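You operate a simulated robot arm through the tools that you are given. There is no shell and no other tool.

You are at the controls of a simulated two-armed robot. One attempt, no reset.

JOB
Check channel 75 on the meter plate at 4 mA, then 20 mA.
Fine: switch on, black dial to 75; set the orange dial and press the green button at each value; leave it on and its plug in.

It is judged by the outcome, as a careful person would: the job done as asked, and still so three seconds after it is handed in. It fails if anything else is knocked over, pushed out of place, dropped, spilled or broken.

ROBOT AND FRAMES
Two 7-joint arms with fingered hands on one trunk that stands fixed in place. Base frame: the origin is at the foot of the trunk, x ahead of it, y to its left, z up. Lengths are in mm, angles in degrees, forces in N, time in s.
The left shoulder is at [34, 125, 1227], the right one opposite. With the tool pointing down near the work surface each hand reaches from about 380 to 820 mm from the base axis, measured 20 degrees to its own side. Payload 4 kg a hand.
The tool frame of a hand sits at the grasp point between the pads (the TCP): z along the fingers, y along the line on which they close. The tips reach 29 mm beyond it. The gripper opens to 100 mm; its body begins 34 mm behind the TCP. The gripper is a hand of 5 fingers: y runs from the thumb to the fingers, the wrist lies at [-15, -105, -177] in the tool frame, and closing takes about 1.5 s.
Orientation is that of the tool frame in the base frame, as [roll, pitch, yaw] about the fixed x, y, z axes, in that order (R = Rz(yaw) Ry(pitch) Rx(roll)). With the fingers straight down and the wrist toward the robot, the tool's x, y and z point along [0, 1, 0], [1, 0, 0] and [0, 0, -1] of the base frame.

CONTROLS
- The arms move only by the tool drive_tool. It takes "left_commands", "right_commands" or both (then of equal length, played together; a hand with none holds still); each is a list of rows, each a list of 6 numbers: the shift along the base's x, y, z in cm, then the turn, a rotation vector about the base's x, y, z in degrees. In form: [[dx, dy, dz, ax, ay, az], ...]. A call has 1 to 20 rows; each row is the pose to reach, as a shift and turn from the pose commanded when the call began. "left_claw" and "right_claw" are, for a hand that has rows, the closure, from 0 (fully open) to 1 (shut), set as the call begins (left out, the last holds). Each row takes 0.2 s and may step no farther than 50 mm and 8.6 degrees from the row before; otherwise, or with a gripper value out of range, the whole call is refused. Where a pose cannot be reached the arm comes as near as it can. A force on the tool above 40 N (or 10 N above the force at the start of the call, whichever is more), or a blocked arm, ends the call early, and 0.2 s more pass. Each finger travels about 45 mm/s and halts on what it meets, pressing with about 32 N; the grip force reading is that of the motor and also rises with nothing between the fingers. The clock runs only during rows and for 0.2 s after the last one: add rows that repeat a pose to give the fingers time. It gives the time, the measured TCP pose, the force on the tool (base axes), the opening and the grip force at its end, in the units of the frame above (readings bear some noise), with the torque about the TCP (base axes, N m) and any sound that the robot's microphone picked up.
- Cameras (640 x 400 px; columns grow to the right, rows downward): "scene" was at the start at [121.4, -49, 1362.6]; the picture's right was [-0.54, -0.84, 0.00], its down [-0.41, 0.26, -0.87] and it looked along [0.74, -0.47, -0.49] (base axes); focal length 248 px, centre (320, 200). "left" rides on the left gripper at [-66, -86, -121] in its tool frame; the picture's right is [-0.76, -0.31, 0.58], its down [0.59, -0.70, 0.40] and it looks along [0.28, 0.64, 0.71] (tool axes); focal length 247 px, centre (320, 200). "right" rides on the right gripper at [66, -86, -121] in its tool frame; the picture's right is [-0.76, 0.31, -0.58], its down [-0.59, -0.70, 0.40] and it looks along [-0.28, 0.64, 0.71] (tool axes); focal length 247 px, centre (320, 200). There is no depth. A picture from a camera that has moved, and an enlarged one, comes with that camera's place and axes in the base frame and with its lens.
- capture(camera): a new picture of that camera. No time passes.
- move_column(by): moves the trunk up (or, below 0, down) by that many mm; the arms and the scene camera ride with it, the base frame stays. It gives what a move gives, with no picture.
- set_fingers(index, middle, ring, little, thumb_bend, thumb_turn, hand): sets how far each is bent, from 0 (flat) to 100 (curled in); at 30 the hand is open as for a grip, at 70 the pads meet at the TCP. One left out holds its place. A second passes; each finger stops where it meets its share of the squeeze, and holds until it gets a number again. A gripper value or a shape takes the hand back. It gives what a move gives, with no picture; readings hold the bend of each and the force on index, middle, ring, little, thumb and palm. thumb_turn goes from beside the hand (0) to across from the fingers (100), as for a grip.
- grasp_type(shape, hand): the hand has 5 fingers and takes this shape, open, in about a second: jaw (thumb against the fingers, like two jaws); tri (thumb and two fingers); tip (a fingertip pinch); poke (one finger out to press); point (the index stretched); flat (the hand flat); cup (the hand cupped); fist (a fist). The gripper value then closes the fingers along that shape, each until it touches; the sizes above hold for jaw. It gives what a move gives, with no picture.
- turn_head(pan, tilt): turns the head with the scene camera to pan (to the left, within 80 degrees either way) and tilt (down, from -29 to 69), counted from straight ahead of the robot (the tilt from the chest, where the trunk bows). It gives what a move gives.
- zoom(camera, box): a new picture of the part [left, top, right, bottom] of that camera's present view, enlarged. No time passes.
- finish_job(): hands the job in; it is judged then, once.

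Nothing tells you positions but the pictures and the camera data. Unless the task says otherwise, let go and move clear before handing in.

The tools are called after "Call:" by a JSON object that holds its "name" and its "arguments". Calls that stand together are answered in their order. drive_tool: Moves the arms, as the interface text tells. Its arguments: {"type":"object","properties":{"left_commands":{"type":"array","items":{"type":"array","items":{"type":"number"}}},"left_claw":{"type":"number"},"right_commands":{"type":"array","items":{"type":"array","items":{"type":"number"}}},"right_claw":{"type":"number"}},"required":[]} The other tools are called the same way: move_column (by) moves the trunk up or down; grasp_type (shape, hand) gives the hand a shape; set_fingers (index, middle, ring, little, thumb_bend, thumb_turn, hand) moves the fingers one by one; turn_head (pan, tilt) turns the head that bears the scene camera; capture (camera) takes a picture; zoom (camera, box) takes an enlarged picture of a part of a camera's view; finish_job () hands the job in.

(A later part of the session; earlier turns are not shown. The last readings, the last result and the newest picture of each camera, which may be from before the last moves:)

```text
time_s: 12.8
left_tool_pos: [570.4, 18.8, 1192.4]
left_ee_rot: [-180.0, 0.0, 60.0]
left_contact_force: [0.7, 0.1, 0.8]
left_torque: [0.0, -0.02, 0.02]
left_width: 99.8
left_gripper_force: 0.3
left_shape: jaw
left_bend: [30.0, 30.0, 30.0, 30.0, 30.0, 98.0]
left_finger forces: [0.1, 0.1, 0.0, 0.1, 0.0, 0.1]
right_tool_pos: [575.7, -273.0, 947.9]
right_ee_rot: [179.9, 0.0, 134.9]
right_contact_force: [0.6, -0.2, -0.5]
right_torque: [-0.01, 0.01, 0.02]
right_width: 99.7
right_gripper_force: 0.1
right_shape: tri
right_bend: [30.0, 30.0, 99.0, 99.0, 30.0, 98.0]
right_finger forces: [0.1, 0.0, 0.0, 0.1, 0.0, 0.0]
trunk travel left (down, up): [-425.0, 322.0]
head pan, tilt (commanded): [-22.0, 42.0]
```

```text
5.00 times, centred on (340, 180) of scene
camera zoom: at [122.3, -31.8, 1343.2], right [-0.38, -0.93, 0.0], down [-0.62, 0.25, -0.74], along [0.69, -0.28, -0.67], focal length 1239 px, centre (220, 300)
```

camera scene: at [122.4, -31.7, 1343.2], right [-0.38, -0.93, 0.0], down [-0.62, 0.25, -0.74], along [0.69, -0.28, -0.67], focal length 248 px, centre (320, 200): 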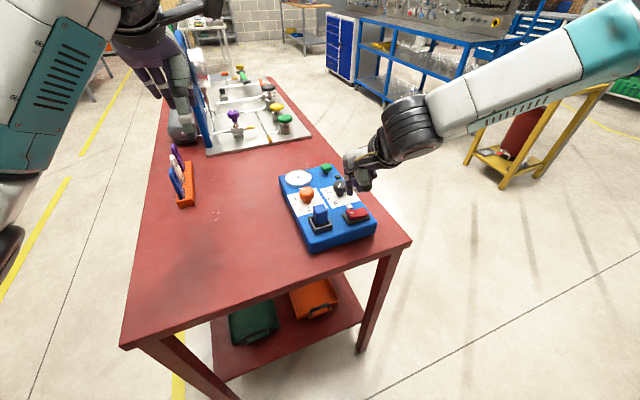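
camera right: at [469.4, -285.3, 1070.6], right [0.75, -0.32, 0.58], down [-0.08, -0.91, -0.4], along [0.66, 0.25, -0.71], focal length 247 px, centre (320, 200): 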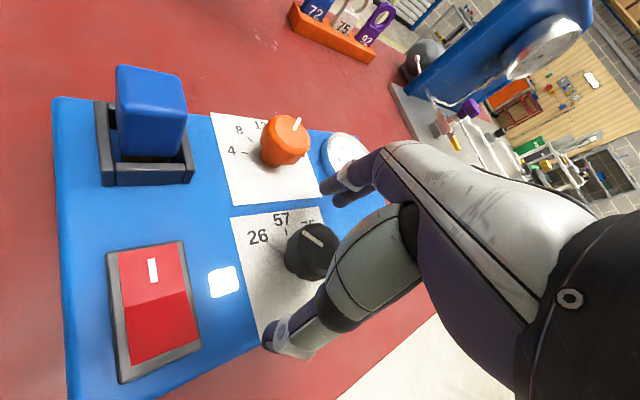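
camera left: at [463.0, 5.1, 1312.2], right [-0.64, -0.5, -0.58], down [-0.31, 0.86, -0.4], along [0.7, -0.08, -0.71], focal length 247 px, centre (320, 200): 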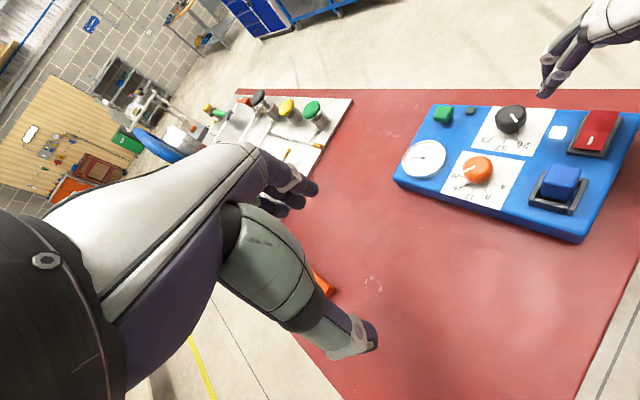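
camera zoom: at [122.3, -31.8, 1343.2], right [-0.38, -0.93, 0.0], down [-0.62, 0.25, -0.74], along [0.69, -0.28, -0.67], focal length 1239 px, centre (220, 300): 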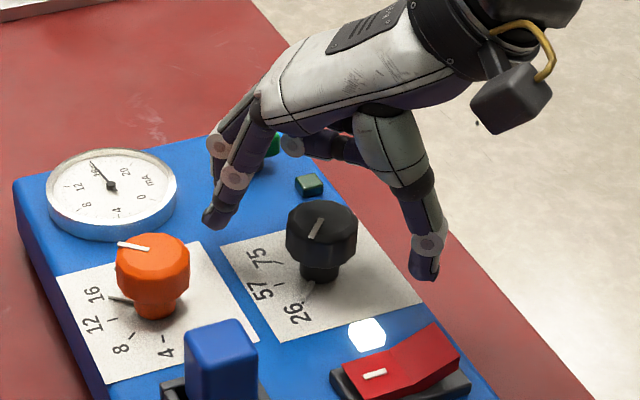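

The knob sits centred between the fingers and thumb. I'll close gently on it.

Call:
{"name": "drive_tool", "arguments": {"right_commands": [[0, 0, 0, 0, 0, 0], [0, 0, 0, 0, 0, 0], [0, 0, 0, 0, 0, 0], [0, 0, 0, 0, 0, 0], [0, 0, 0, 0, 0, 0], [0, 0, 0, 0, 0, 0]], "right_claw": 0.8}}

Call:
{"name": "capture", "arguments": {"camera": "right"}}

Call:
{"name": "zoom", "arguments": {"camera": "left", "box": [420, 40, 620, 200]}}

Call:
{"name": "zoom", "arguments": {"camera": "scene", "box": [290, 140, 390, 220]}}

```text
time_s: 14.2
left_tool_pos: [571.6, 18.7, 1191.8]
left_ee_rot: [180.0, 0.1, 59.9]
left_contact_force: [0.1, 0.1, 0.1]
left_torque: [-0.01, 0.0, -0.03]
left_width: 99.6
left_gripper_force: 0.1
left_shape: jaw
left_bend: [30.0, 30.0, 30.0, 30.0, 30.0, 98.0]
left_finger forces: [0.0, 0.0, 0.0, 0.0, 0.1, 0.0]
right_tool_pos: [575.0, -272.8, 948.6]
right_ee_rot: [180.0, 0.0, 134.8]
right_contact_force: [-1.0, -0.3, -0.2]
right_torque: [0.05, 0.0, 0.03]
right_width: 29.3
right_gripper_force: 32.0
right_shape: tri
right_bend: [74.0, 53.0, 100.0, 100.0, 44.0, 100.0]
right_finger forces: [14.1, 14.5, 0.0, 0.0, 28.4, 0.1]
trunk travel left (down, up): [-425.0, 322.0]
head pan, tilt (commanded): [-22.0, 42.0]
```

```text
taken
camera right: at [469.3, -285.0, 1070.7], right [0.75, -0.32, 0.58], down [-0.08, -0.91, -0.4], along [0.66, 0.25, -0.71], focal length 247 px, centre (320, 200)
```

right: 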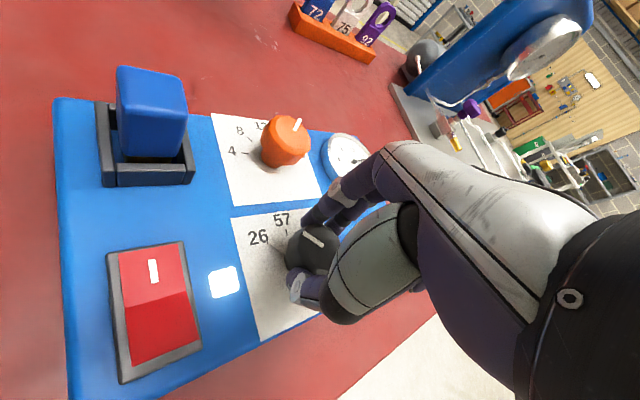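

```text
2.50 times, centred on (520, 120) of left
camera zoom: at [463.0, 5.3, 1312.3], right [-0.64, -0.5, -0.58], down [-0.31, 0.86, -0.4], along [0.7, -0.08, -0.71], focal length 617 px, centre (-180, 400)
```

zoom: 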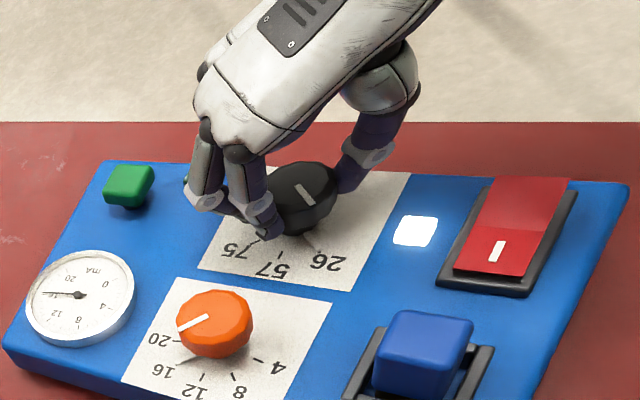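

```text
5.00 times, centred on (340, 180) of scene
camera zoom: at [122.3, -31.6, 1343.2], right [-0.38, -0.93, 0.0], down [-0.62, 0.25, -0.74], along [0.69, -0.28, -0.67], focal length 1239 px, centre (220, 300)
```

zoom: 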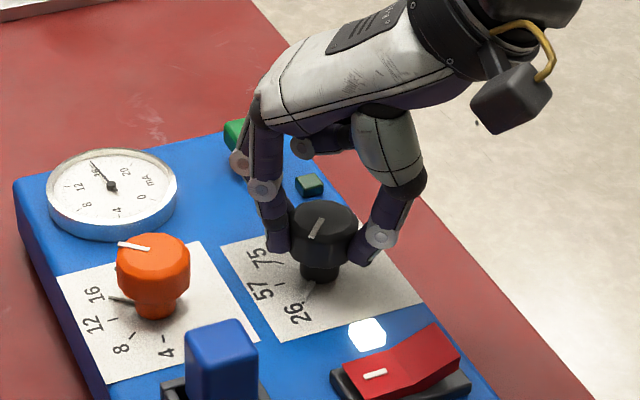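

Call:
{"name": "zoom", "arguments": {"camera": "right", "box": [250, 180, 370, 330]}}

Call:
{"name": "zoom", "arguments": {"camera": "left", "box": [470, 80, 550, 150]}}

Call:
{"name": "zoom", "arguments": {"camera": "scene", "box": [325, 165, 375, 205]}}

```text
2.67 times, centred on (310, 255) of right
camera zoom: at [469.3, -285.0, 1070.7], right [0.75, -0.32, 0.58], down [-0.08, -0.91, -0.4], along [0.66, 0.25, -0.71], focal length 659 px, centre (347, 53)
```

zoom: 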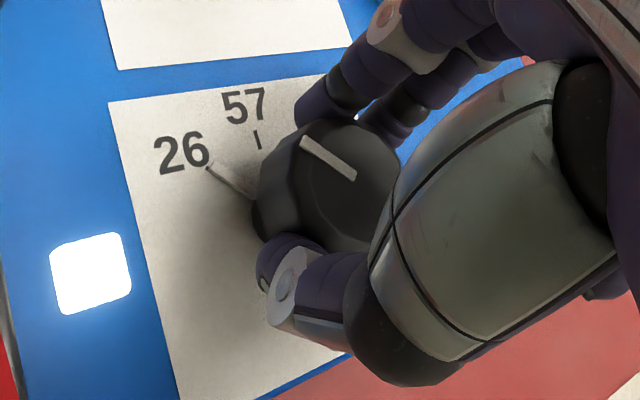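

```text
5.71 times, centred on (510, 115) of left
camera zoom: at [463.0, 5.3, 1312.3], right [-0.64, -0.5, -0.58], down [-0.31, 0.86, -0.4], along [0.7, -0.08, -0.71], focal length 1411 px, centre (-766, 686)
```

zoom: 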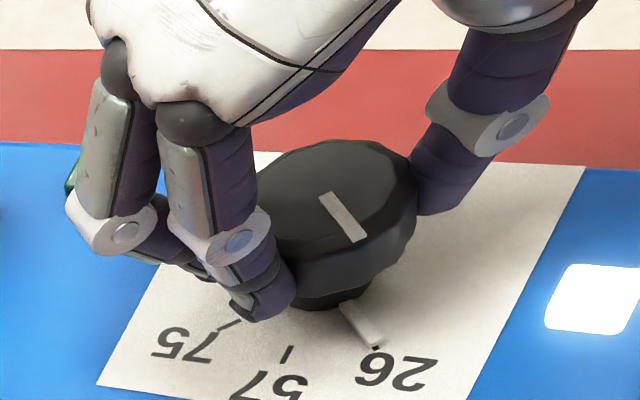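

```text
10.00 times, centred on (350, 185) of scene
camera zoom: at [122.3, -31.6, 1343.2], right [-0.38, -0.93, 0.0], down [-0.62, 0.25, -0.74], along [0.69, -0.28, -0.67], focal length 2478 px, centre (20, 350)
```

zoom: 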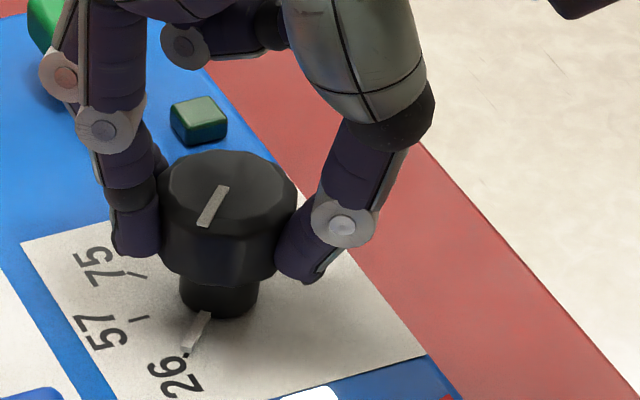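

The grip is three-point and balanced, with index and middle at 14 N each and thumb at 28 N. I'll twist −30° first and check that the knob follows.

Call:
{"name": "drive_tool", "arguments": {"right_commands": [[0, 0, 0, 0, 0, -5], [0, 0, 0, 0, 0, -10], [0, 0, 0, 0, 0, -15], [0, 0, 0, 0, 0, -20], [0, 0, 0, 0, 0, -25], [0, 0, 0, 0, 0, -30]]}}

Call:
{"name": "zoom", "arguments": {"camera": "left", "box": [470, 80, 550, 150]}}

Call:
{"name": "zoom", "arguments": {"camera": "scene", "box": [290, 140, 390, 220]}}

```text
time_s: 15.6
left_tool_pos: [572.1, 22.2, 1191.5]
left_ee_rot: [179.9, 0.1, 59.9]
left_contact_force: [0.6, -0.2, 0.2]
left_torque: [-0.03, -0.01, 0.01]
left_width: 99.9
left_gripper_force: 0.0
left_shape: jaw
left_bend: [30.0, 30.0, 30.0, 30.0, 30.0, 98.0]
left_finger forces: [0.1, 0.0, 0.0, 0.0, 0.0, 0.0]
right_tool_pos: [575.6, -279.8, 947.8]
right_ee_rot: [179.1, -0.6, 107.8]
right_contact_force: [5.8, 21.1, 5.6]
right_torque: [0.47, -0.35, 0.04]
right_width: 27.4
right_gripper_force: 32.3
right_shape: tri
right_bend: [50.0, 52.0, 100.0, 100.0, 49.0, 94.0]
right_finger forces: [21.8, 13.2, 0.0, 0.0, 29.1, 0.0]
right hand out of reach, approached as far as the arm can: row 6
trunk travel left (down, up): [-425.0, 322.0]
head pan, tilt (commanded): [-22.0, 42.0]
```

```text
5.71 times, centred on (510, 115) of left
camera zoom: at [463.5, 8.7, 1312.2], right [-0.64, -0.5, -0.58], down [-0.31, 0.86, -0.4], along [0.7, -0.08, -0.71], focal length 1411 px, centre (-766, 686)
```

zoom: 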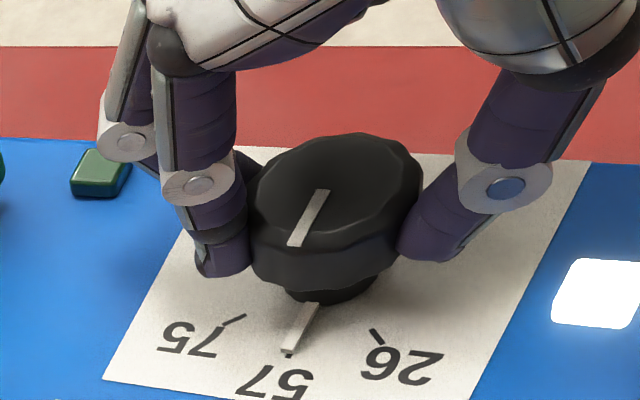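

```text
5.00 times, centred on (340, 180) of scene
camera zoom: at [122.9, -28.2, 1343.3], right [-0.37, -0.93, 0.0], down [-0.62, 0.25, -0.74], along [0.69, -0.28, -0.67], focal length 1239 px, centre (220, 300)
```

zoom: 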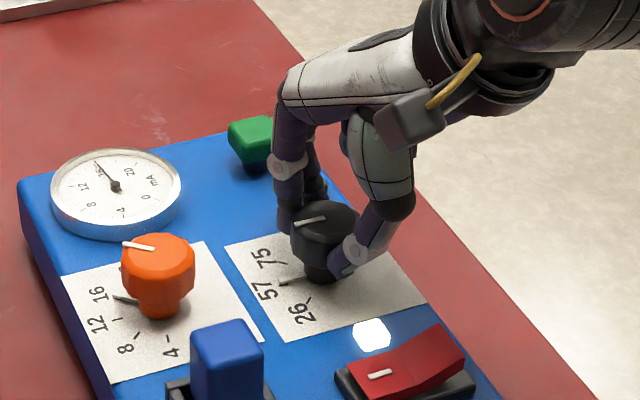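

The knob followed and clicked to 57, but the arm hit a reach limit on the last row and is leaning sideways with about 21 N. I'll release now before twisting further.

Call:
{"name": "drive_tool", "arguments": {"right_commands": [[0, 0, 0, 0, 0, 0], [0, 0, 0, 0, 0, 0], [0, 0, 0, 0, 0, 0], [0, 0, 0, 0, 0, 0]], "right_claw": 0.0}}

Call:
{"name": "zoom", "arguments": {"camera": "left", "box": [420, 40, 620, 200]}}

Call:
{"name": "capture", "arguments": {"camera": "right"}}

Call:
{"name": "zoom", "arguments": {"camera": "scene", "box": [290, 140, 390, 220]}}

```text
time_s: 16.6
left_tool_pos: [570.3, 18.4, 1193.2]
left_ee_rot: [179.9, 0.0, 60.1]
left_contact_force: [-0.1, -0.2, 0.3]
left_torque: [-0.02, -0.02, -0.02]
left_width: 100.0
left_gripper_force: 0.1
left_shape: jaw
left_bend: [30.0, 30.0, 30.0, 30.0, 30.0, 98.0]
left_finger forces: [0.1, 0.1, 0.1, 0.0, 0.0, 0.0]
right_tool_pos: [574.2, -283.7, 945.0]
right_ee_rot: [179.5, -0.7, 107.7]
right_contact_force: [0.1, 0.8, 0.6]
right_torque: [-0.01, 0.02, 0.01]
right_width: 99.7
right_gripper_force: 0.1
right_shape: tri
right_bend: [30.0, 30.0, 99.0, 99.0, 30.0, 98.0]
right_finger forces: [0.1, 0.0, 0.1, 0.0, 0.0, 0.0]
trunk travel left (down, up): [-425.0, 322.0]
head pan, tilt (commanded): [-22.0, 42.0]
```

```text
2.50 times, centred on (520, 120) of left
camera zoom: at [463.0, 5.7, 1312.3], right [-0.64, -0.5, -0.58], down [-0.31, 0.86, -0.4], along [0.7, -0.08, -0.71], focal length 617 px, centre (-180, 400)
```

zoom: 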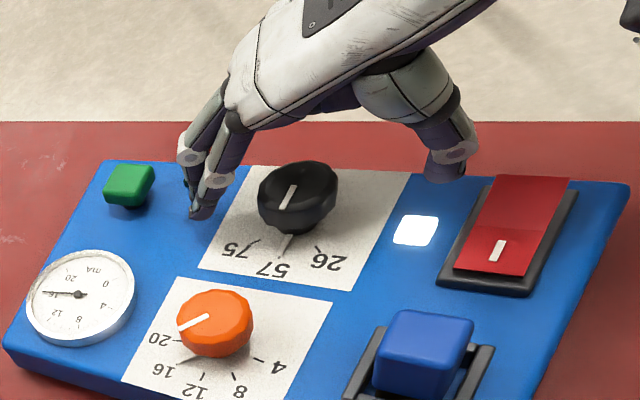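

```text
taken
camera right: at [472.3, -248.7, 1067.6], right [0.52, -0.64, 0.57], down [-0.49, -0.77, -0.41], along [0.7, -0.06, -0.71], focal length 247 px, centre (320, 200)
```

right: 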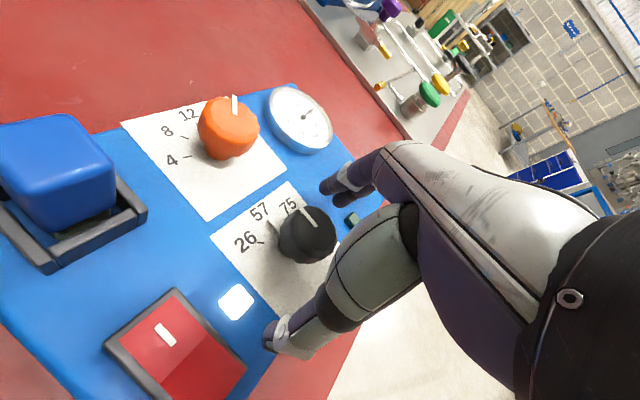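

```text
5.00 times, centred on (340, 180) of scene
camera zoom: at [122.3, -31.2, 1343.2], right [-0.37, -0.93, 0.0], down [-0.62, 0.25, -0.74], along [0.69, -0.28, -0.67], focal length 1239 px, centre (220, 300)
```

zoom: 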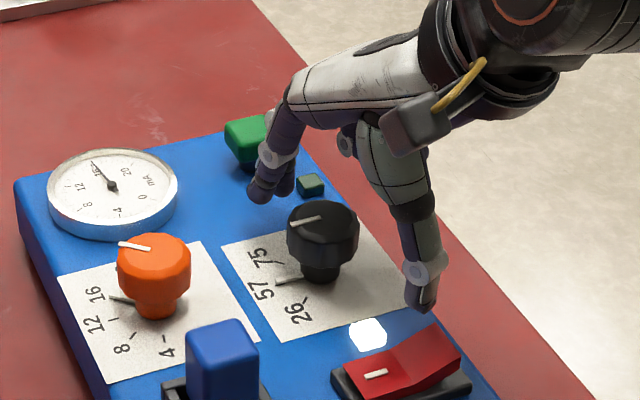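

The plate and its papers have not shifted, and the knob rests at 57. I'll lift clear and find which wrist angles the arm can reach over this spot.

Call:
{"name": "drive_tool", "arguments": {"right_commands": [[0, 0, 2, 0, 0, 0], [0, 0, 4.5, 0, 0, 0], [0, 0, 7, 0, 0, 0], [0, 0, 7, 0, 0, 0]]}}

```text
time_s: 17.6
left_tool_pos: [570.6, 18.9, 1192.1]
left_ee_rot: [-179.9, 0.0, 60.0]
left_contact_force: [0.3, 0.4, 0.1]
left_torque: [-0.04, -0.03, 0.03]
left_width: 99.8
left_gripper_force: 0.0
left_shape: jaw
left_bend: [30.0, 30.0, 30.0, 30.0, 30.0, 98.0]
left_finger forces: [0.0, 0.1, 0.0, 0.0, 0.0, 0.1]
right_tool_pos: [574.4, -285.8, 1016.0]
right_ee_rot: [179.5, -0.7, 107.7]
right_contact_force: [0.0, -0.7, 0.3]
right_torque: [0.01, 0.02, 0.01]
right_width: 99.8
right_gripper_force: 0.1
right_shape: tri
right_bend: [30.0, 30.0, 99.0, 99.0, 30.0, 98.0]
right_finger forces: [0.0, 0.0, 0.1, 0.1, 0.0, 0.1]
trunk travel left (down, up): [-425.0, 322.0]
head pan, tilt (commanded): [-22.0, 42.0]
```

Call:
{"name": "drive_tool", "arguments": {"right_commands": [[0, 0.3, 0, 0, 0, -6], [0, 0.6, 0, 0, 0, -12], [0, 1.2, 0, 0, 0, -18], [0, 1.2, 0, 0, 0, -18]]}}

Call:
{"name": "capture", "arguments": {"camera": "scene"}}

```text
time_s: 18.6
left_tool_pos: [570.2, 19.4, 1192.6]
left_ee_rot: [-180.0, 0.0, 60.0]
left_contact_force: [0.2, -0.3, 0.4]
left_torque: [0.0, 0.0, 0.03]
left_width: 99.7
left_gripper_force: 0.0
left_shape: jaw
left_bend: [30.0, 30.0, 30.0, 30.0, 30.0, 98.0]
left_finger forces: [0.0, 0.1, 0.0, 0.0, 0.0, 0.0]
right_tool_pos: [573.7, -274.8, 1014.8]
right_ee_rot: [179.4, -0.7, 89.6]
right_contact_force: [0.8, -0.2, -0.9]
right_torque: [0.01, 0.03, 0.02]
right_width: 100.1
right_gripper_force: 0.1
right_shape: tri
right_bend: [30.0, 30.0, 99.0, 99.0, 30.0, 98.0]
right_finger forces: [0.1, 0.1, 0.0, 0.0, 0.0, 0.1]
right hand out of reach, approached as far as the arm can: row 1
trunk travel left (down, up): [-425.0, 322.0]
head pan, tilt (commanded): [-22.0, 42.0]
```

```text
taken
camera scene: at [122.2, -31.7, 1343.2], right [-0.37, -0.93, 0.0], down [-0.62, 0.25, -0.74], along [0.69, -0.28, -0.67], focal length 248 px, centre (320, 200)
```

scene: 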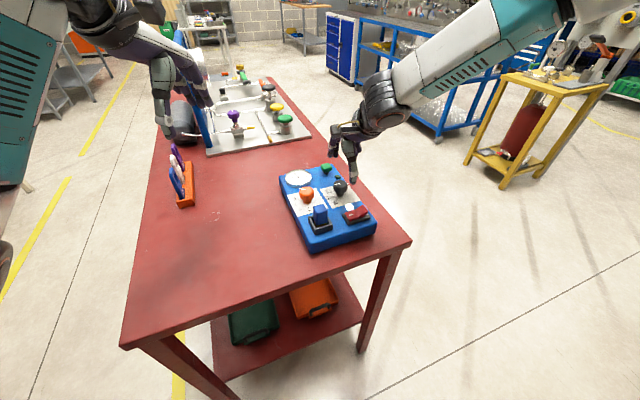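

At 90° the arm reaches properly again. I'll test the −45° turn in free space before doing it on the knob.

Call:
{"name": "drive_tool", "arguments": {"right_commands": [[0, 0, 0, 0, 0, -8], [0, 0, 0, 0, 0, -16], [0, 0, 0, 0, 0, -24], [0, 0, 0, 0, 0, -32], [0, 0, 0, 0, 0, -40], [0, 0, 0, 0, 0, -48], [0, 0, 0, 0, 0, -55]]}}

```text
time_s: 20.1
left_tool_pos: [570.8, 19.6, 1192.5]
left_ee_rot: [-180.0, 0.0, 60.0]
left_contact_force: [0.5, -0.4, 0.4]
left_torque: [-0.03, -0.03, 0.0]
left_width: 99.7
left_gripper_force: 0.1
left_shape: jaw
left_bend: [30.0, 30.0, 30.0, 30.0, 30.0, 98.0]
left_finger forces: [0.0, 0.0, 0.0, 0.0, 0.0, 0.0]
right_tool_pos: [574.4, -273.0, 1016.8]
right_ee_rot: [179.3, -0.6, 34.6]
right_contact_force: [-0.9, -0.6, -0.5]
right_torque: [-0.04, 0.0, 0.01]
right_width: 99.5
right_gripper_force: 0.1
right_shape: tri
right_bend: [30.0, 30.0, 99.0, 99.0, 30.0, 98.0]
right_finger forces: [0.0, 0.0, 0.0, 0.0, 0.0, 0.1]
trunk travel left (down, up): [-425.0, 322.0]
head pan, tilt (commanded): [-22.0, 42.0]
```

Call:
{"name": "drive_tool", "arguments": {"right_commands": [[0, 0, 0, 0, 0, -8], [0, 0, 0, 0, 0, -16], [0, 0, 0, 0, 0, -24], [0, 0, 0, 0, 0, -32], [0, 0, 0, 0, 0, -40]]}}

Call:
{"name": "capture", "arguments": {"camera": "scene"}}

```text
time_s: 21.4
left_tool_pos: [570.9, 17.8, 1191.2]
left_ee_rot: [-180.0, 0.1, 60.0]
left_contact_force: [-0.4, -0.4, 0.2]
left_torque: [0.0, -0.03, 0.01]
left_width: 99.8
left_gripper_force: 0.0
left_shape: jaw
left_bend: [30.0, 30.0, 30.0, 30.0, 30.0, 98.0]
left_finger forces: [0.1, 0.1, 0.0, 0.0, 0.0, 0.1]
right_tool_pos: [559.6, -287.9, 1023.0]
right_ee_rot: [179.3, -0.6, -5.4]
right_contact_force: [0.0, 0.8, 0.4]
right_torque: [-0.01, 0.04, -0.01]
right_width: 99.7
right_gripper_force: 0.1
right_shape: tri
right_bend: [30.0, 30.0, 99.0, 99.0, 30.0, 98.0]
right_finger forces: [0.0, 0.0, 0.0, 0.0, 0.0, 0.0]
right hand out of reach, approached as far as the arm can: row 4, 5
trunk travel left (down, up): [-425.0, 322.0]
head pan, tilt (commanded): [-22.0, 42.0]
```

```text
taken
camera scene: at [122.7, -31.7, 1343.2], right [-0.38, -0.93, 0.0], down [-0.62, 0.25, -0.74], along [0.69, -0.28, -0.67], focal length 248 px, centre (320, 200)
```

scene: 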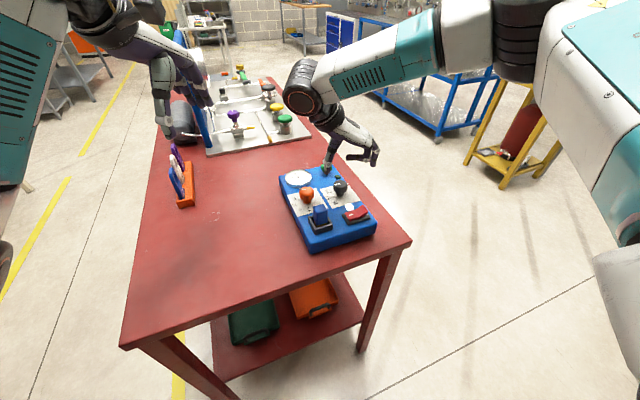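

The reachable wrist range on this branch is about 10° to 95°, so I'll use 90° → 45° for the black knob. I'll return to 90° above the knob and re-centre.

Call:
{"name": "drive_tool", "arguments": {"right_commands": [[0.5, 0.5, 0, 0, 0, 8], [1.0, 1.0, 0, 0, 0, 16], [1.6, 1.4, -0.3, 0, 0, 24], [1.6, 1.4, -0.6, 0, 0, 32], [1.6, 1.4, -0.8, 0, 0, 40], [1.6, 1.4, -0.8, 0, 0, 48], [1.6, 1.4, -0.8, 0, 0, 56], [1.6, 1.4, -0.8, 0, 0, 64], [1.6, 1.4, -0.8, 0, 0, 72], [1.6, 1.4, -0.8, 0, 0, 80], [1.6, 1.4, -0.8, 0, 0, 88], [1.6, 1.4, -0.8, 0, 0, 93], [1.6, 1.4, -0.8, 0, 0, 93]]}}

Call:
{"name": "capture", "arguments": {"camera": "right"}}

```text
time_s: 24.1
left_tool_pos: [570.6, 18.2, 1192.7]
left_ee_rot: [180.0, -0.1, 60.0]
left_contact_force: [-0.9, 0.2, -0.2]
left_torque: [0.02, 0.03, -0.01]
left_width: 100.1
left_gripper_force: 0.1
left_shape: jaw
left_bend: [30.0, 30.0, 30.0, 30.0, 30.0, 98.0]
left_finger forces: [0.1, 0.0, 0.0, 0.1, 0.0, 0.1]
right_tool_pos: [575.8, -272.4, 1015.8]
right_ee_rot: [179.4, -0.7, 87.7]
right_contact_force: [-0.1, 0.9, -0.3]
right_torque: [0.04, 0.03, 0.02]
right_width: 99.6
right_gripper_force: 0.1
right_shape: tri
right_bend: [30.0, 30.0, 99.0, 99.0, 30.0, 98.0]
right_finger forces: [0.0, 0.0, 0.0, 0.0, 0.0, 0.0]
trunk travel left (down, up): [-425.0, 322.0]
head pan, tilt (commanded): [-22.0, 42.0]
```

```text
taken
camera right: at [490.9, -204.4, 1137.8], right [0.27, -0.78, 0.57], down [-0.72, -0.56, -0.41], along [0.64, -0.3, -0.71], focal length 247 px, centre (320, 200)
```

right: 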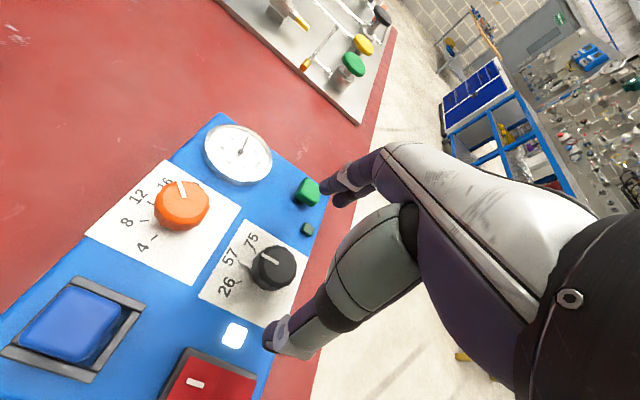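

I'm at 88° above the knob. The earlier grip showed the fingers' mid-line sits about 5 mm to the index side of the TCP, so I'll centre with that offset and descend partly pre-closed.

Call:
{"name": "drive_tool", "arguments": {"right_commands": [[0, -0.3, 0, 0, 0, 0], [0, -0.6, -1.0, 0, 0, 0], [0, -0.6, -3.0, 0, 0, 0], [0, -0.6, -5.0, 0, 0, 0], [0, -0.6, -6.3, 0, 0, 0], [0, -0.6, -6.8, 0, 0, 0], [0, -0.6, -6.8, 0, 0, 0]], "right_claw": 0.3}}

Call:
{"name": "capture", "arguments": {"camera": "right"}}

Call:
{"name": "zoom", "arguments": {"camera": "left", "box": [420, 40, 620, 200]}}

Call:
{"name": "zoom", "arguments": {"camera": "scene", "box": [290, 140, 390, 220]}}

```text
time_s: 25.8
left_tool_pos: [569.5, 19.3, 1192.1]
left_ee_rot: [180.0, 0.0, 60.1]
left_contact_force: [-0.4, 0.1, -0.5]
left_torque: [0.04, -0.01, 0.0]
left_width: 99.9
left_gripper_force: 0.0
left_shape: jaw
left_bend: [30.0, 30.0, 30.0, 30.0, 30.0, 98.0]
left_finger forces: [0.0, 0.0, 0.0, 0.0, 0.0, 0.0]
right_tool_pos: [576.0, -278.9, 946.8]
right_ee_rot: [179.4, -0.7, 87.7]
right_contact_force: [0.1, 0.9, -0.1]
right_torque: [0.02, -0.03, -0.02]
right_width: 70.2
right_gripper_force: 0.0
right_shape: tri
right_bend: [41.0, 35.0, 99.0, 99.0, 30.0, 99.0]
right_finger forces: [0.0, 0.0, 0.0, 0.1, 0.0, 0.0]
trunk travel left (down, up): [-425.0, 322.0]
head pan, tilt (commanded): [-22.0, 42.0]
```

```text
taken
camera right: at [491.6, -210.3, 1069.1], right [0.27, -0.78, 0.57], down [-0.72, -0.56, -0.41], along [0.64, -0.3, -0.71], focal length 247 px, centre (320, 200)
```

right: 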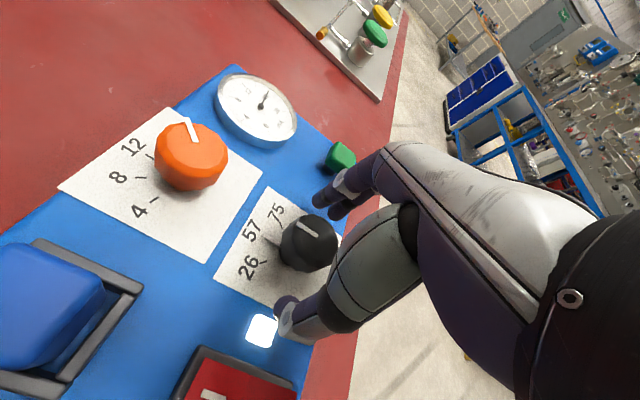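

```text
2.50 times, centred on (520, 120) of left
camera zoom: at [463.0, 5.3, 1312.3], right [-0.64, -0.5, -0.58], down [-0.31, 0.86, -0.4], along [0.7, -0.08, -0.71], focal length 617 px, centre (-180, 400)
```

zoom: 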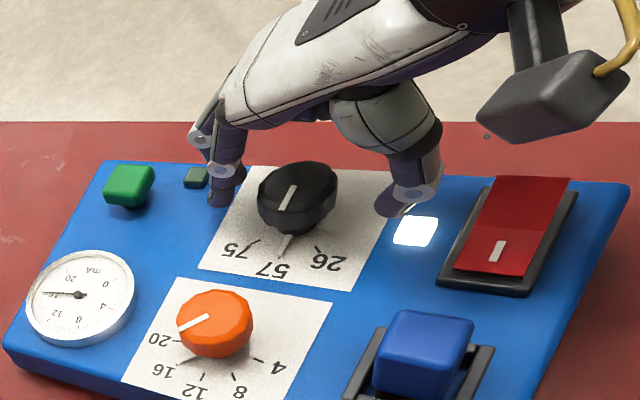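

```text
5.00 times, centred on (340, 180) of scene
camera zoom: at [122.4, -31.6, 1343.2], right [-0.37, -0.93, 0.0], down [-0.62, 0.25, -0.74], along [0.69, -0.28, -0.67], focal length 1239 px, centre (220, 300)
```

zoom: 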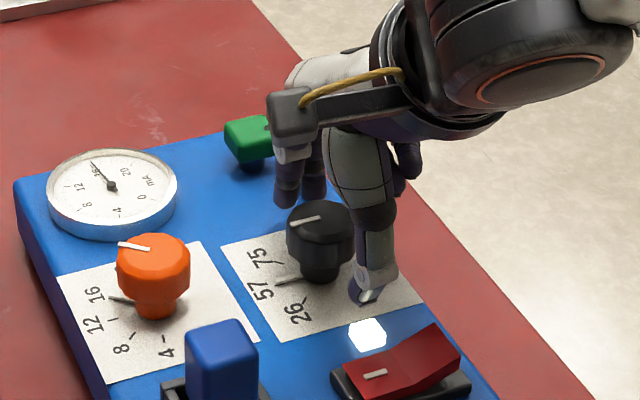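

Call:
{"name": "zoom", "arguments": {"camera": "right", "box": [230, 170, 390, 330]}}

Call:
{"name": "zoom", "arguments": {"camera": "left", "box": [470, 70, 570, 150]}}

Call:
{"name": "zoom", "arguments": {"camera": "scene", "box": [325, 160, 375, 210]}}

```text
2.50 times, centred on (310, 250) of right
camera zoom: at [491.6, -210.3, 1069.1], right [0.27, -0.78, 0.57], down [-0.72, -0.56, -0.41], along [0.64, -0.3, -0.71], focal length 617 px, centre (345, 75)
```

zoom: 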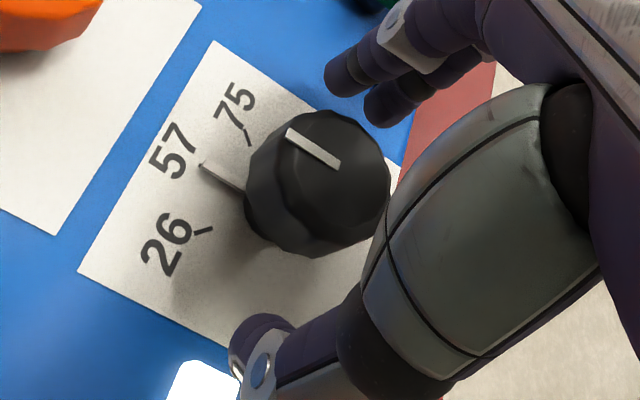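

```text
5.00 times, centred on (520, 110) of left
camera zoom: at [463.0, 5.3, 1312.3], right [-0.64, -0.5, -0.58], down [-0.31, 0.86, -0.4], along [0.7, -0.08, -0.71], focal length 1235 px, centre (-680, 650)
```

zoom: 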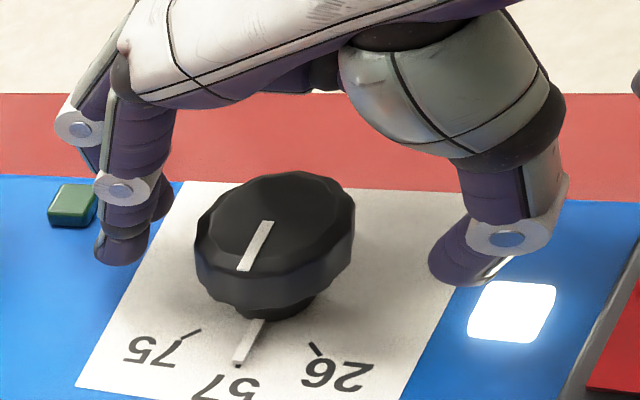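

```text
8.00 times, centred on (350, 185) of scene
camera zoom: at [122.4, -31.6, 1343.2], right [-0.37, -0.93, 0.0], down [-0.62, 0.25, -0.74], along [0.69, -0.28, -0.67], focal length 1982 px, centre (80, 320)
```

zoom: 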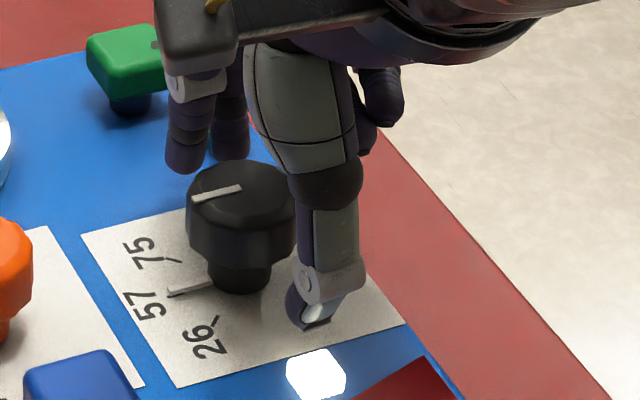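

The knob's axis looks about 5 mm to the +y side of the line between thumb and fingers, so I'll shift +4 mm in y and then close.

Call:
{"name": "drive_tool", "arguments": {"right_commands": [[0, 0.2, 0, 0, 0, 0], [-0.1, 0.4, 0, 0, 0, 0], [-0.1, 0.4, 0, 0, 0, 0]]}}

Call:
{"name": "drive_tool", "arguments": {"right_commands": [[0, 0, 0, 0, 0, 0], [0, 0, 0, 0, 0, 0], [0, 0, 0, 0, 0, 0], [0, 0, 0, 0, 0, 0], [0, 0, 0, 0, 0, 0]], "right_claw": 0.8}}

Call:
{"name": "zoom", "arguments": {"camera": "right", "box": [230, 170, 390, 330]}}

Call:
{"name": "zoom", "arguments": {"camera": "left", "box": [470, 70, 570, 150]}}

Call:
{"name": "zoom", "arguments": {"camera": "scene", "box": [325, 160, 375, 210]}}

```text
time_s: 26.6
left_tool_pos: [571.2, 19.2, 1192.1]
left_ee_rot: [-180.0, 0.1, 60.1]
left_contact_force: [-0.6, 0.0, 1.6]
left_torque: [0.0, 0.02, 0.0]
left_width: 99.7
left_gripper_force: 0.1
left_shape: jaw
left_bend: [30.0, 30.0, 30.0, 30.0, 30.0, 98.0]
left_finger forces: [0.0, 0.1, 0.1, 0.0, 0.0, 0.0]
right_tool_pos: [574.2, -274.8, 947.6]
right_ee_rot: [179.5, -0.8, 87.8]
right_contact_force: [0.6, -0.4, 0.3]
right_torque: [0.03, 0.02, 0.01]
right_width: 70.2
right_gripper_force: 0.0
right_shape: tri
right_bend: [41.0, 35.0, 99.0, 99.0, 30.0, 99.0]
right_finger forces: [0.0, 0.0, 0.0, 0.0, 0.0, 0.1]
trunk travel left (down, up): [-425.0, 322.0]
head pan, tilt (commanded): [-22.0, 42.0]
```

```text
time_s: 27.8
left_tool_pos: [571.0, 19.7, 1192.4]
left_ee_rot: [-180.0, 0.0, 59.9]
left_contact_force: [-0.3, 0.4, 0.0]
left_torque: [-0.02, 0.0, -0.04]
left_width: 99.8
left_gripper_force: 0.0
left_shape: jaw
left_bend: [30.0, 30.0, 30.0, 30.0, 30.0, 98.0]
left_finger forces: [0.0, 0.0, 0.0, 0.0, 0.1, 0.0]
right_tool_pos: [575.7, -274.5, 946.7]
right_ee_rot: [179.4, -0.7, 87.6]
right_contact_force: [2.6, -0.5, -0.3]
right_torque: [0.0, -0.12, 0.01]
right_width: 29.4
right_gripper_force: 32.4
right_shape: tri
right_bend: [48.0, 50.0, 100.0, 100.0, 47.0, 100.0]
right_finger forces: [14.8, 14.7, 0.0, 0.0, 27.9, 0.1]
trunk travel left (down, up): [-425.0, 322.0]
head pan, tilt (commanded): [-22.0, 42.0]
```

```text
2.50 times, centred on (310, 250) of right
camera zoom: at [490.6, -206.0, 1069.5], right [0.27, -0.78, 0.57], down [-0.72, -0.56, -0.41], along [0.64, -0.3, -0.71], focal length 617 px, centre (345, 75)
```

zoom: 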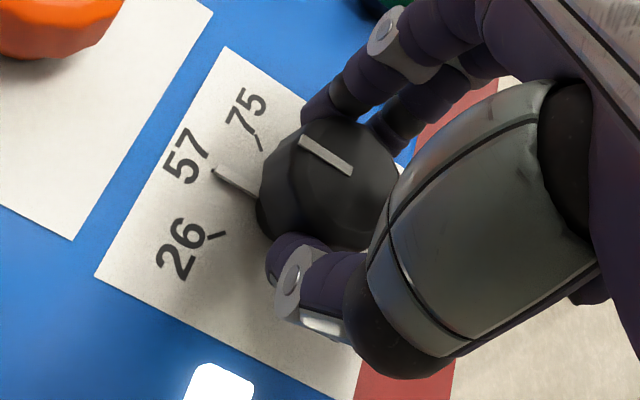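

```text
5.00 times, centred on (520, 110) of left
camera zoom: at [463.3, 5.3, 1312.2], right [-0.64, -0.5, -0.58], down [-0.31, 0.86, -0.4], along [0.7, -0.08, -0.71], focal length 1235 px, centre (-680, 650)
```

zoom: 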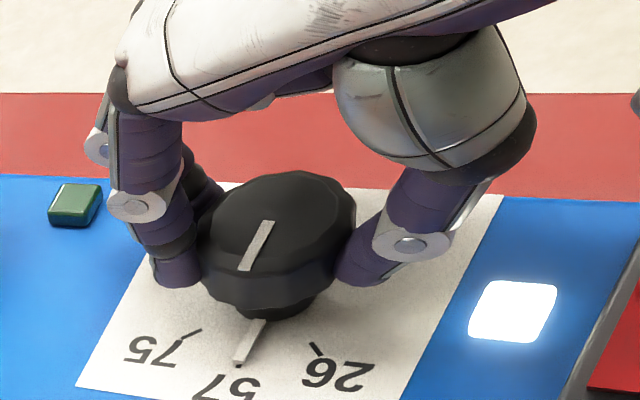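

```text
8.00 times, centred on (350, 185) of scene
camera zoom: at [122.7, -31.6, 1343.2], right [-0.37, -0.93, 0.0], down [-0.62, 0.25, -0.74], along [0.69, -0.28, -0.67], focal length 1982 px, centre (80, 320)
```

zoom: 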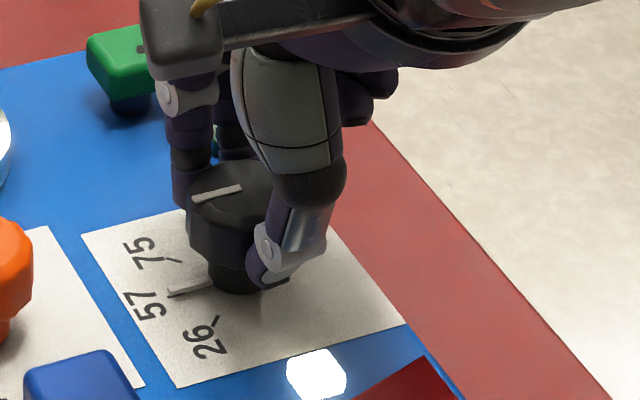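

The grip is now even, with bends of 48, 50 and 47 and almost no net force. I'll twist −45° toward 75.

Call:
{"name": "drive_tool", "arguments": {"right_commands": [[0, 0, 0, 0, 0, -5], [0, 0, 0, 0, 0, -10], [0, 0, 0, 0, 0, -15], [0, 0, 0, 0, 0, -20], [0, 0, 0, 0, 0, -25], [0, 0, 0, 0, 0, -30], [0, 0, 0, 0, 0, -35], [0, 0, 0, 0, 0, -40], [0, 0, 0, 0, 0, -45], [0, 0, 0, 0, 0, -45]]}}

Call:
{"name": "zoom", "arguments": {"camera": "left", "box": [470, 70, 570, 150]}}

Call:
{"name": "zoom", "arguments": {"camera": "scene", "box": [325, 160, 375, 210]}}

Call:
{"name": "zoom", "arguments": {"camera": "right", "box": [230, 170, 390, 330]}}

```text
time_s: 29.9
left_tool_pos: [571.4, 18.8, 1191.4]
left_ee_rot: [179.9, 0.2, 59.9]
left_contact_force: [-0.1, 1.0, -0.8]
left_torque: [0.02, 0.0, 0.01]
left_width: 99.9
left_gripper_force: 0.1
left_shape: jaw
left_bend: [30.0, 30.0, 30.0, 30.0, 30.0, 98.0]
left_finger forces: [0.0, 0.1, 0.0, 0.0, 0.1, 0.0]
right_tool_pos: [575.4, -274.0, 948.4]
right_ee_rot: [179.5, -0.7, 42.8]
right_contact_force: [8.0, 8.4, 0.0]
right_torque: [0.17, -0.16, 0.2]
right_width: 29.0
right_gripper_force: 32.4
right_shape: tri
right_bend: [48.0, 51.0, 100.0, 100.0, 46.0, 100.0]
right_finger forces: [17.3, 13.4, 0.0, 0.0, 31.4, 0.1]
trunk travel left (down, up): [-425.0, 322.0]
head pan, tilt (commanded): [-22.0, 42.0]
```

```text
5.00 times, centred on (520, 110) of left
camera zoom: at [463.9, 5.4, 1311.8], right [-0.65, -0.5, -0.58], down [-0.31, 0.86, -0.4], along [0.7, -0.08, -0.71], focal length 1235 px, centre (-680, 650)
```

zoom: 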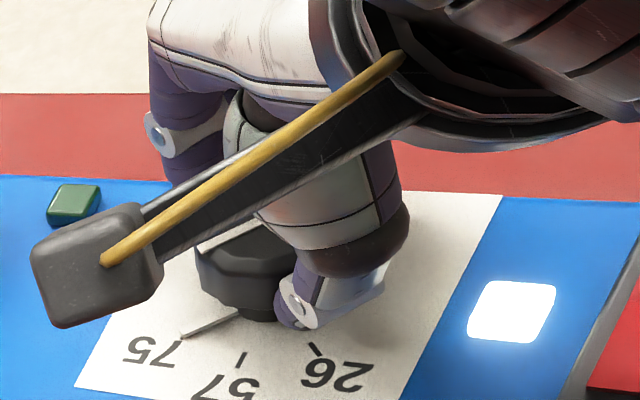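

```text
8.00 times, centred on (350, 185) of scene
camera zoom: at [123.2, -30.9, 1343.0], right [-0.38, -0.93, 0.0], down [-0.62, 0.25, -0.74], along [0.69, -0.28, -0.67], focal length 1982 px, centre (80, 320)
```

zoom: 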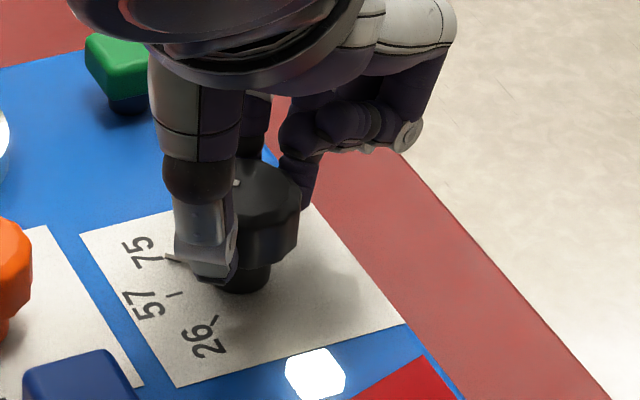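

```text
2.50 times, centred on (310, 250) of right
camera zoom: at [563.4, -165.5, 1069.9], right [-0.36, -0.74, 0.57], down [-0.9, 0.12, -0.41], along [0.24, -0.66, -0.71], focal length 617 px, centre (345, 75)
```

zoom: 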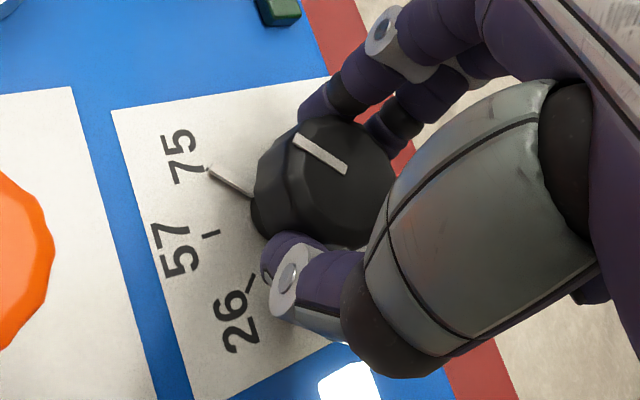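

The stem pointer sits on the 75 tick. I'll open, lift clear and check it from above.

Call:
{"name": "drive_tool", "arguments": {"right_commands": [[0, 0, 0, 0, 0, 0], [0, 0, 0, 0, 0, 0], [0, 0, 0, 0, 0, 0], [0, 0, 2, 0, 0, 0], [0, 0, 5, 0, 0, 0], [0, 0, 8, 0, 0, 0], [0, 0, 8, 0, 0, 0]], "right_claw": 0.2}}

Call:
{"name": "capture", "arguments": {"camera": "right"}}

Call:
{"name": "zoom", "arguments": {"camera": "right", "box": [180, 150, 340, 310]}}

Call:
{"name": "zoom", "arguments": {"camera": "scene", "box": [270, 155, 390, 255]}}

Call:
{"name": "zoom", "arguments": {"camera": "left", "box": [420, 40, 620, 200]}}

```text
time_s: 31.6
left_tool_pos: [570.4, 18.7, 1192.5]
left_ee_rot: [-180.0, -0.1, 60.0]
left_contact_force: [0.6, -0.1, -0.3]
left_torque: [-0.02, 0.01, 0.03]
left_width: 99.8
left_gripper_force: 0.0
left_shape: jaw
left_bend: [30.0, 30.0, 30.0, 30.0, 30.0, 98.0]
left_finger forces: [0.0, 0.1, 0.1, 0.0, 0.0, 0.0]
right_tool_pos: [573.5, -273.2, 1027.5]
right_ee_rot: [179.5, -0.6, 42.6]
right_contact_force: [-0.3, -0.3, -0.4]
right_torque: [0.01, 0.02, 0.0]
right_width: 79.7
right_gripper_force: 0.0
right_shape: tri
right_bend: [38.0, 33.0, 99.0, 99.0, 30.0, 99.0]
right_finger forces: [0.1, 0.1, 0.0, 0.0, 0.1, 0.1]
trunk travel left (down, up): [-425.0, 322.0]
head pan, tilt (commanded): [-22.0, 42.0]
```

```text
taken
camera right: at [562.0, -164.5, 1149.2], right [-0.36, -0.74, 0.57], down [-0.9, 0.12, -0.41], along [0.24, -0.66, -0.71], focal length 247 px, centre (320, 200)
```

right: 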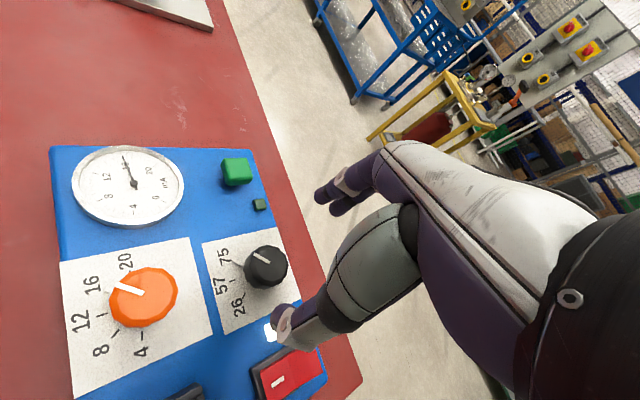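

```text
2.50 times, centred on (260, 230) of right
camera zoom: at [562.0, -164.5, 1149.2], right [-0.36, -0.74, 0.57], down [-0.9, 0.12, -0.41], along [0.24, -0.66, -0.71], focal length 617 px, centre (470, 125)
```

zoom: 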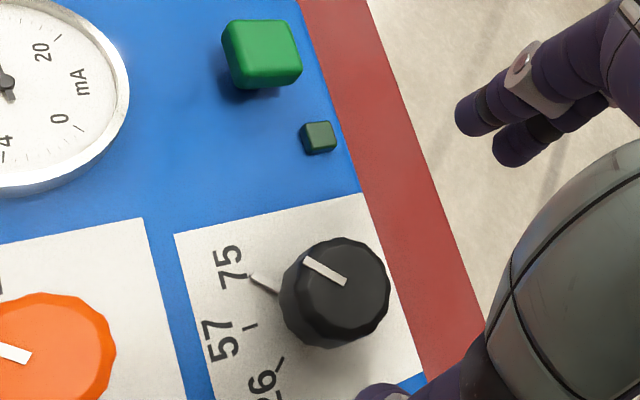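

```text
4.00 times, centred on (330, 205) of scene
camera zoom: at [122.8, -31.7, 1343.1], right [-0.38, -0.93, 0.0], down [-0.62, 0.25, -0.74], along [0.69, -0.28, -0.67], focal length 991 px, centre (280, 180)
```

zoom: 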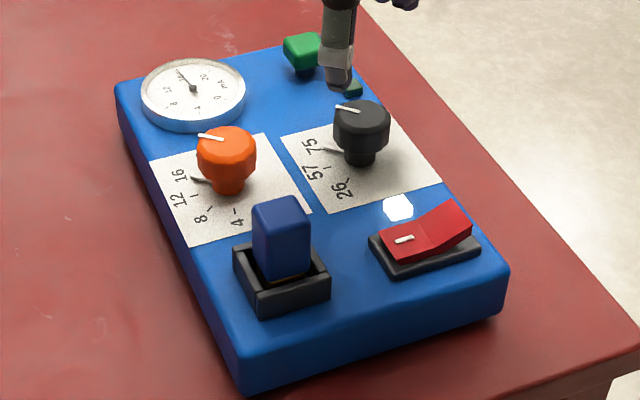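

```text
2.50 times, centred on (520, 120) of left
camera zoom: at [463.5, 5.0, 1312.1], right [-0.64, -0.5, -0.58], down [-0.31, 0.86, -0.4], along [0.7, -0.08, -0.71], focal length 617 px, centre (-180, 400)
```

zoom: 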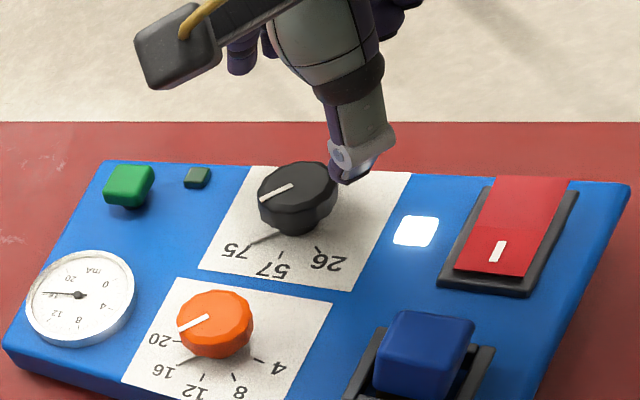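

The black dial is at 75 with its pointer on the tick and the lamp still lit. Next is the orange knob at about (583.4, −182), now at 16. I'll move over it and test how far the wrist can wind clockwise there.

Call:
{"name": "drive_tool", "arguments": {"right_commands": [[0.3, 2.5, 0, 0, 0.2, -5], [0.6, 5.0, 0, 0, 0.4, -10], [0.9, 7.5, 0, 0, 0.6, -15], [1.0, 9.0, 0, 0, 0.78, -20], [1.0, 9.0, 0, 0, 0.78, -27], [1.0, 9.0, 0, 0, 0.78, -33], [1.0, 9.0, 0, 0, 0.78, -33]]}}

Call:
{"name": "capture", "arguments": {"camera": "right"}}

Call:
{"name": "capture", "arguments": {"camera": "scene"}}

Call:
{"name": "capture", "arguments": {"camera": "left"}}

```text
time_s: 33.1
left_tool_pos: [571.8, 19.1, 1191.3]
left_ee_rot: [180.0, 0.1, 59.9]
left_contact_force: [0.5, -0.2, -0.1]
left_torque: [-0.03, 0.02, -0.02]
left_width: 100.0
left_gripper_force: 0.0
left_shape: jaw
left_bend: [30.0, 30.0, 30.0, 30.0, 30.0, 98.0]
left_finger forces: [0.0, 0.1, 0.0, 0.0, 0.0, 0.0]
right_tool_pos: [546.5, -230.2, 1049.4]
right_ee_rot: [179.8, 0.0, 9.6]
right_contact_force: [0.6, 0.6, -0.3]
right_torque: [0.02, -0.02, 0.01]
right_width: 79.7
right_gripper_force: 0.0
right_shape: tri
right_bend: [38.0, 33.0, 99.0, 99.0, 30.0, 99.0]
right_finger forces: [0.0, 0.1, 0.1, 0.0, 0.1, 0.0]
right hand out of reach, approached as far as the arm can: row 3, 4, 5, 6, 7
trunk travel left (down, up): [-425.0, 322.0]
head pan, tilt (commanded): [-22.0, 42.0]
```

```text
taken
camera right: at [596.4, -131.9, 1171.1], right [-0.7, -0.43, 0.58], down [-0.7, 0.59, -0.4], along [-0.17, -0.68, -0.71], focal length 247 px, centre (320, 200)
```

right: 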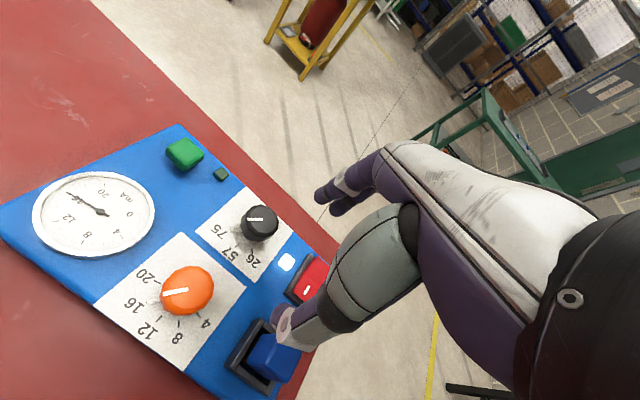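

```text
taken
camera scene: at [122.5, -31.5, 1343.2], right [-0.38, -0.93, 0.0], down [-0.62, 0.25, -0.74], along [0.69, -0.28, -0.67], focal length 248 px, centre (320, 200)
```

scene: 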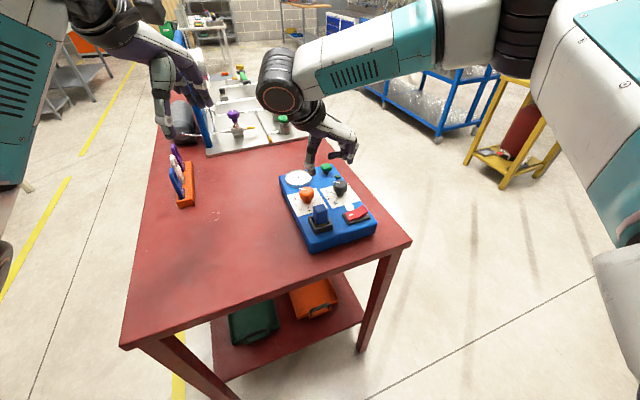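

```text
taken
camera left: at [463.1, 5.3, 1312.3], right [-0.64, -0.5, -0.58], down [-0.31, 0.86, -0.4], along [0.7, -0.08, -0.71], focal length 247 px, centre (320, 200)
```

left: 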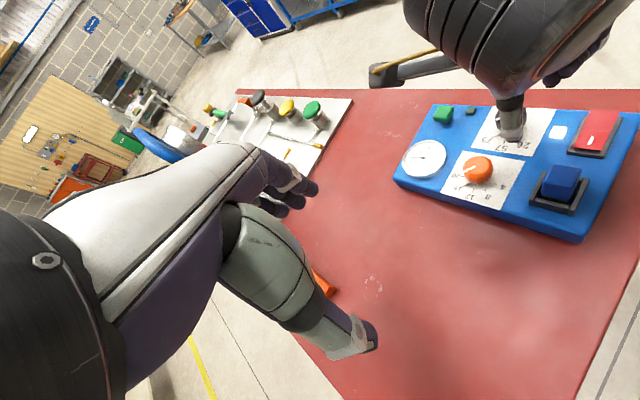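

Low wrist angles aren't reachable over the orange knob, so I'll find the workable range, starting near 40°.

Call:
{"name": "drive_tool", "arguments": {"right_commands": [[0, 0, 0, 0, 0, 8], [0, 0, 0, 0, 0, 16], [0, 0, 0, 0, 0, 24], [0.9, 1.2, -0.7, 0, 0, 32], [1.9, 2.4, -1.5, 0, 0, 36], [2.8, 3.6, -2.2, 0, 0, 36], [3.7, 4.8, -3.0, 0, 0, 36], [3.7, 4.8, -3.0, 0, 0, 36]]}}

```text
time_s: 35.0
left_tool_pos: [571.0, 19.4, 1192.7]
left_ee_rot: [-180.0, 0.0, 60.0]
left_contact_force: [-0.2, -0.9, 0.6]
left_torque: [0.0, 0.0, -0.03]
left_width: 99.9
left_gripper_force: 0.1
left_shape: jaw
left_bend: [30.0, 30.0, 30.0, 30.0, 30.0, 98.0]
left_finger forces: [0.0, 0.0, 0.1, 0.0, 0.0, 0.0]
right_tool_pos: [581.0, -189.5, 1019.8]
right_ee_rot: [179.8, -0.1, 45.7]
right_contact_force: [0.7, 0.3, 0.5]
right_torque: [-0.01, -0.03, -0.01]
right_width: 80.0
right_gripper_force: 0.0
right_shape: tri
right_bend: [38.0, 33.0, 99.0, 99.0, 30.0, 99.0]
right_finger forces: [0.1, 0.1, 0.0, 0.0, 0.0, 0.0]
right hand out of reach, approached as far as the arm can: row 7, 8
trunk travel left (down, up): [-425.0, 322.0]
head pan, tilt (commanded): [-22.0, 42.0]
```

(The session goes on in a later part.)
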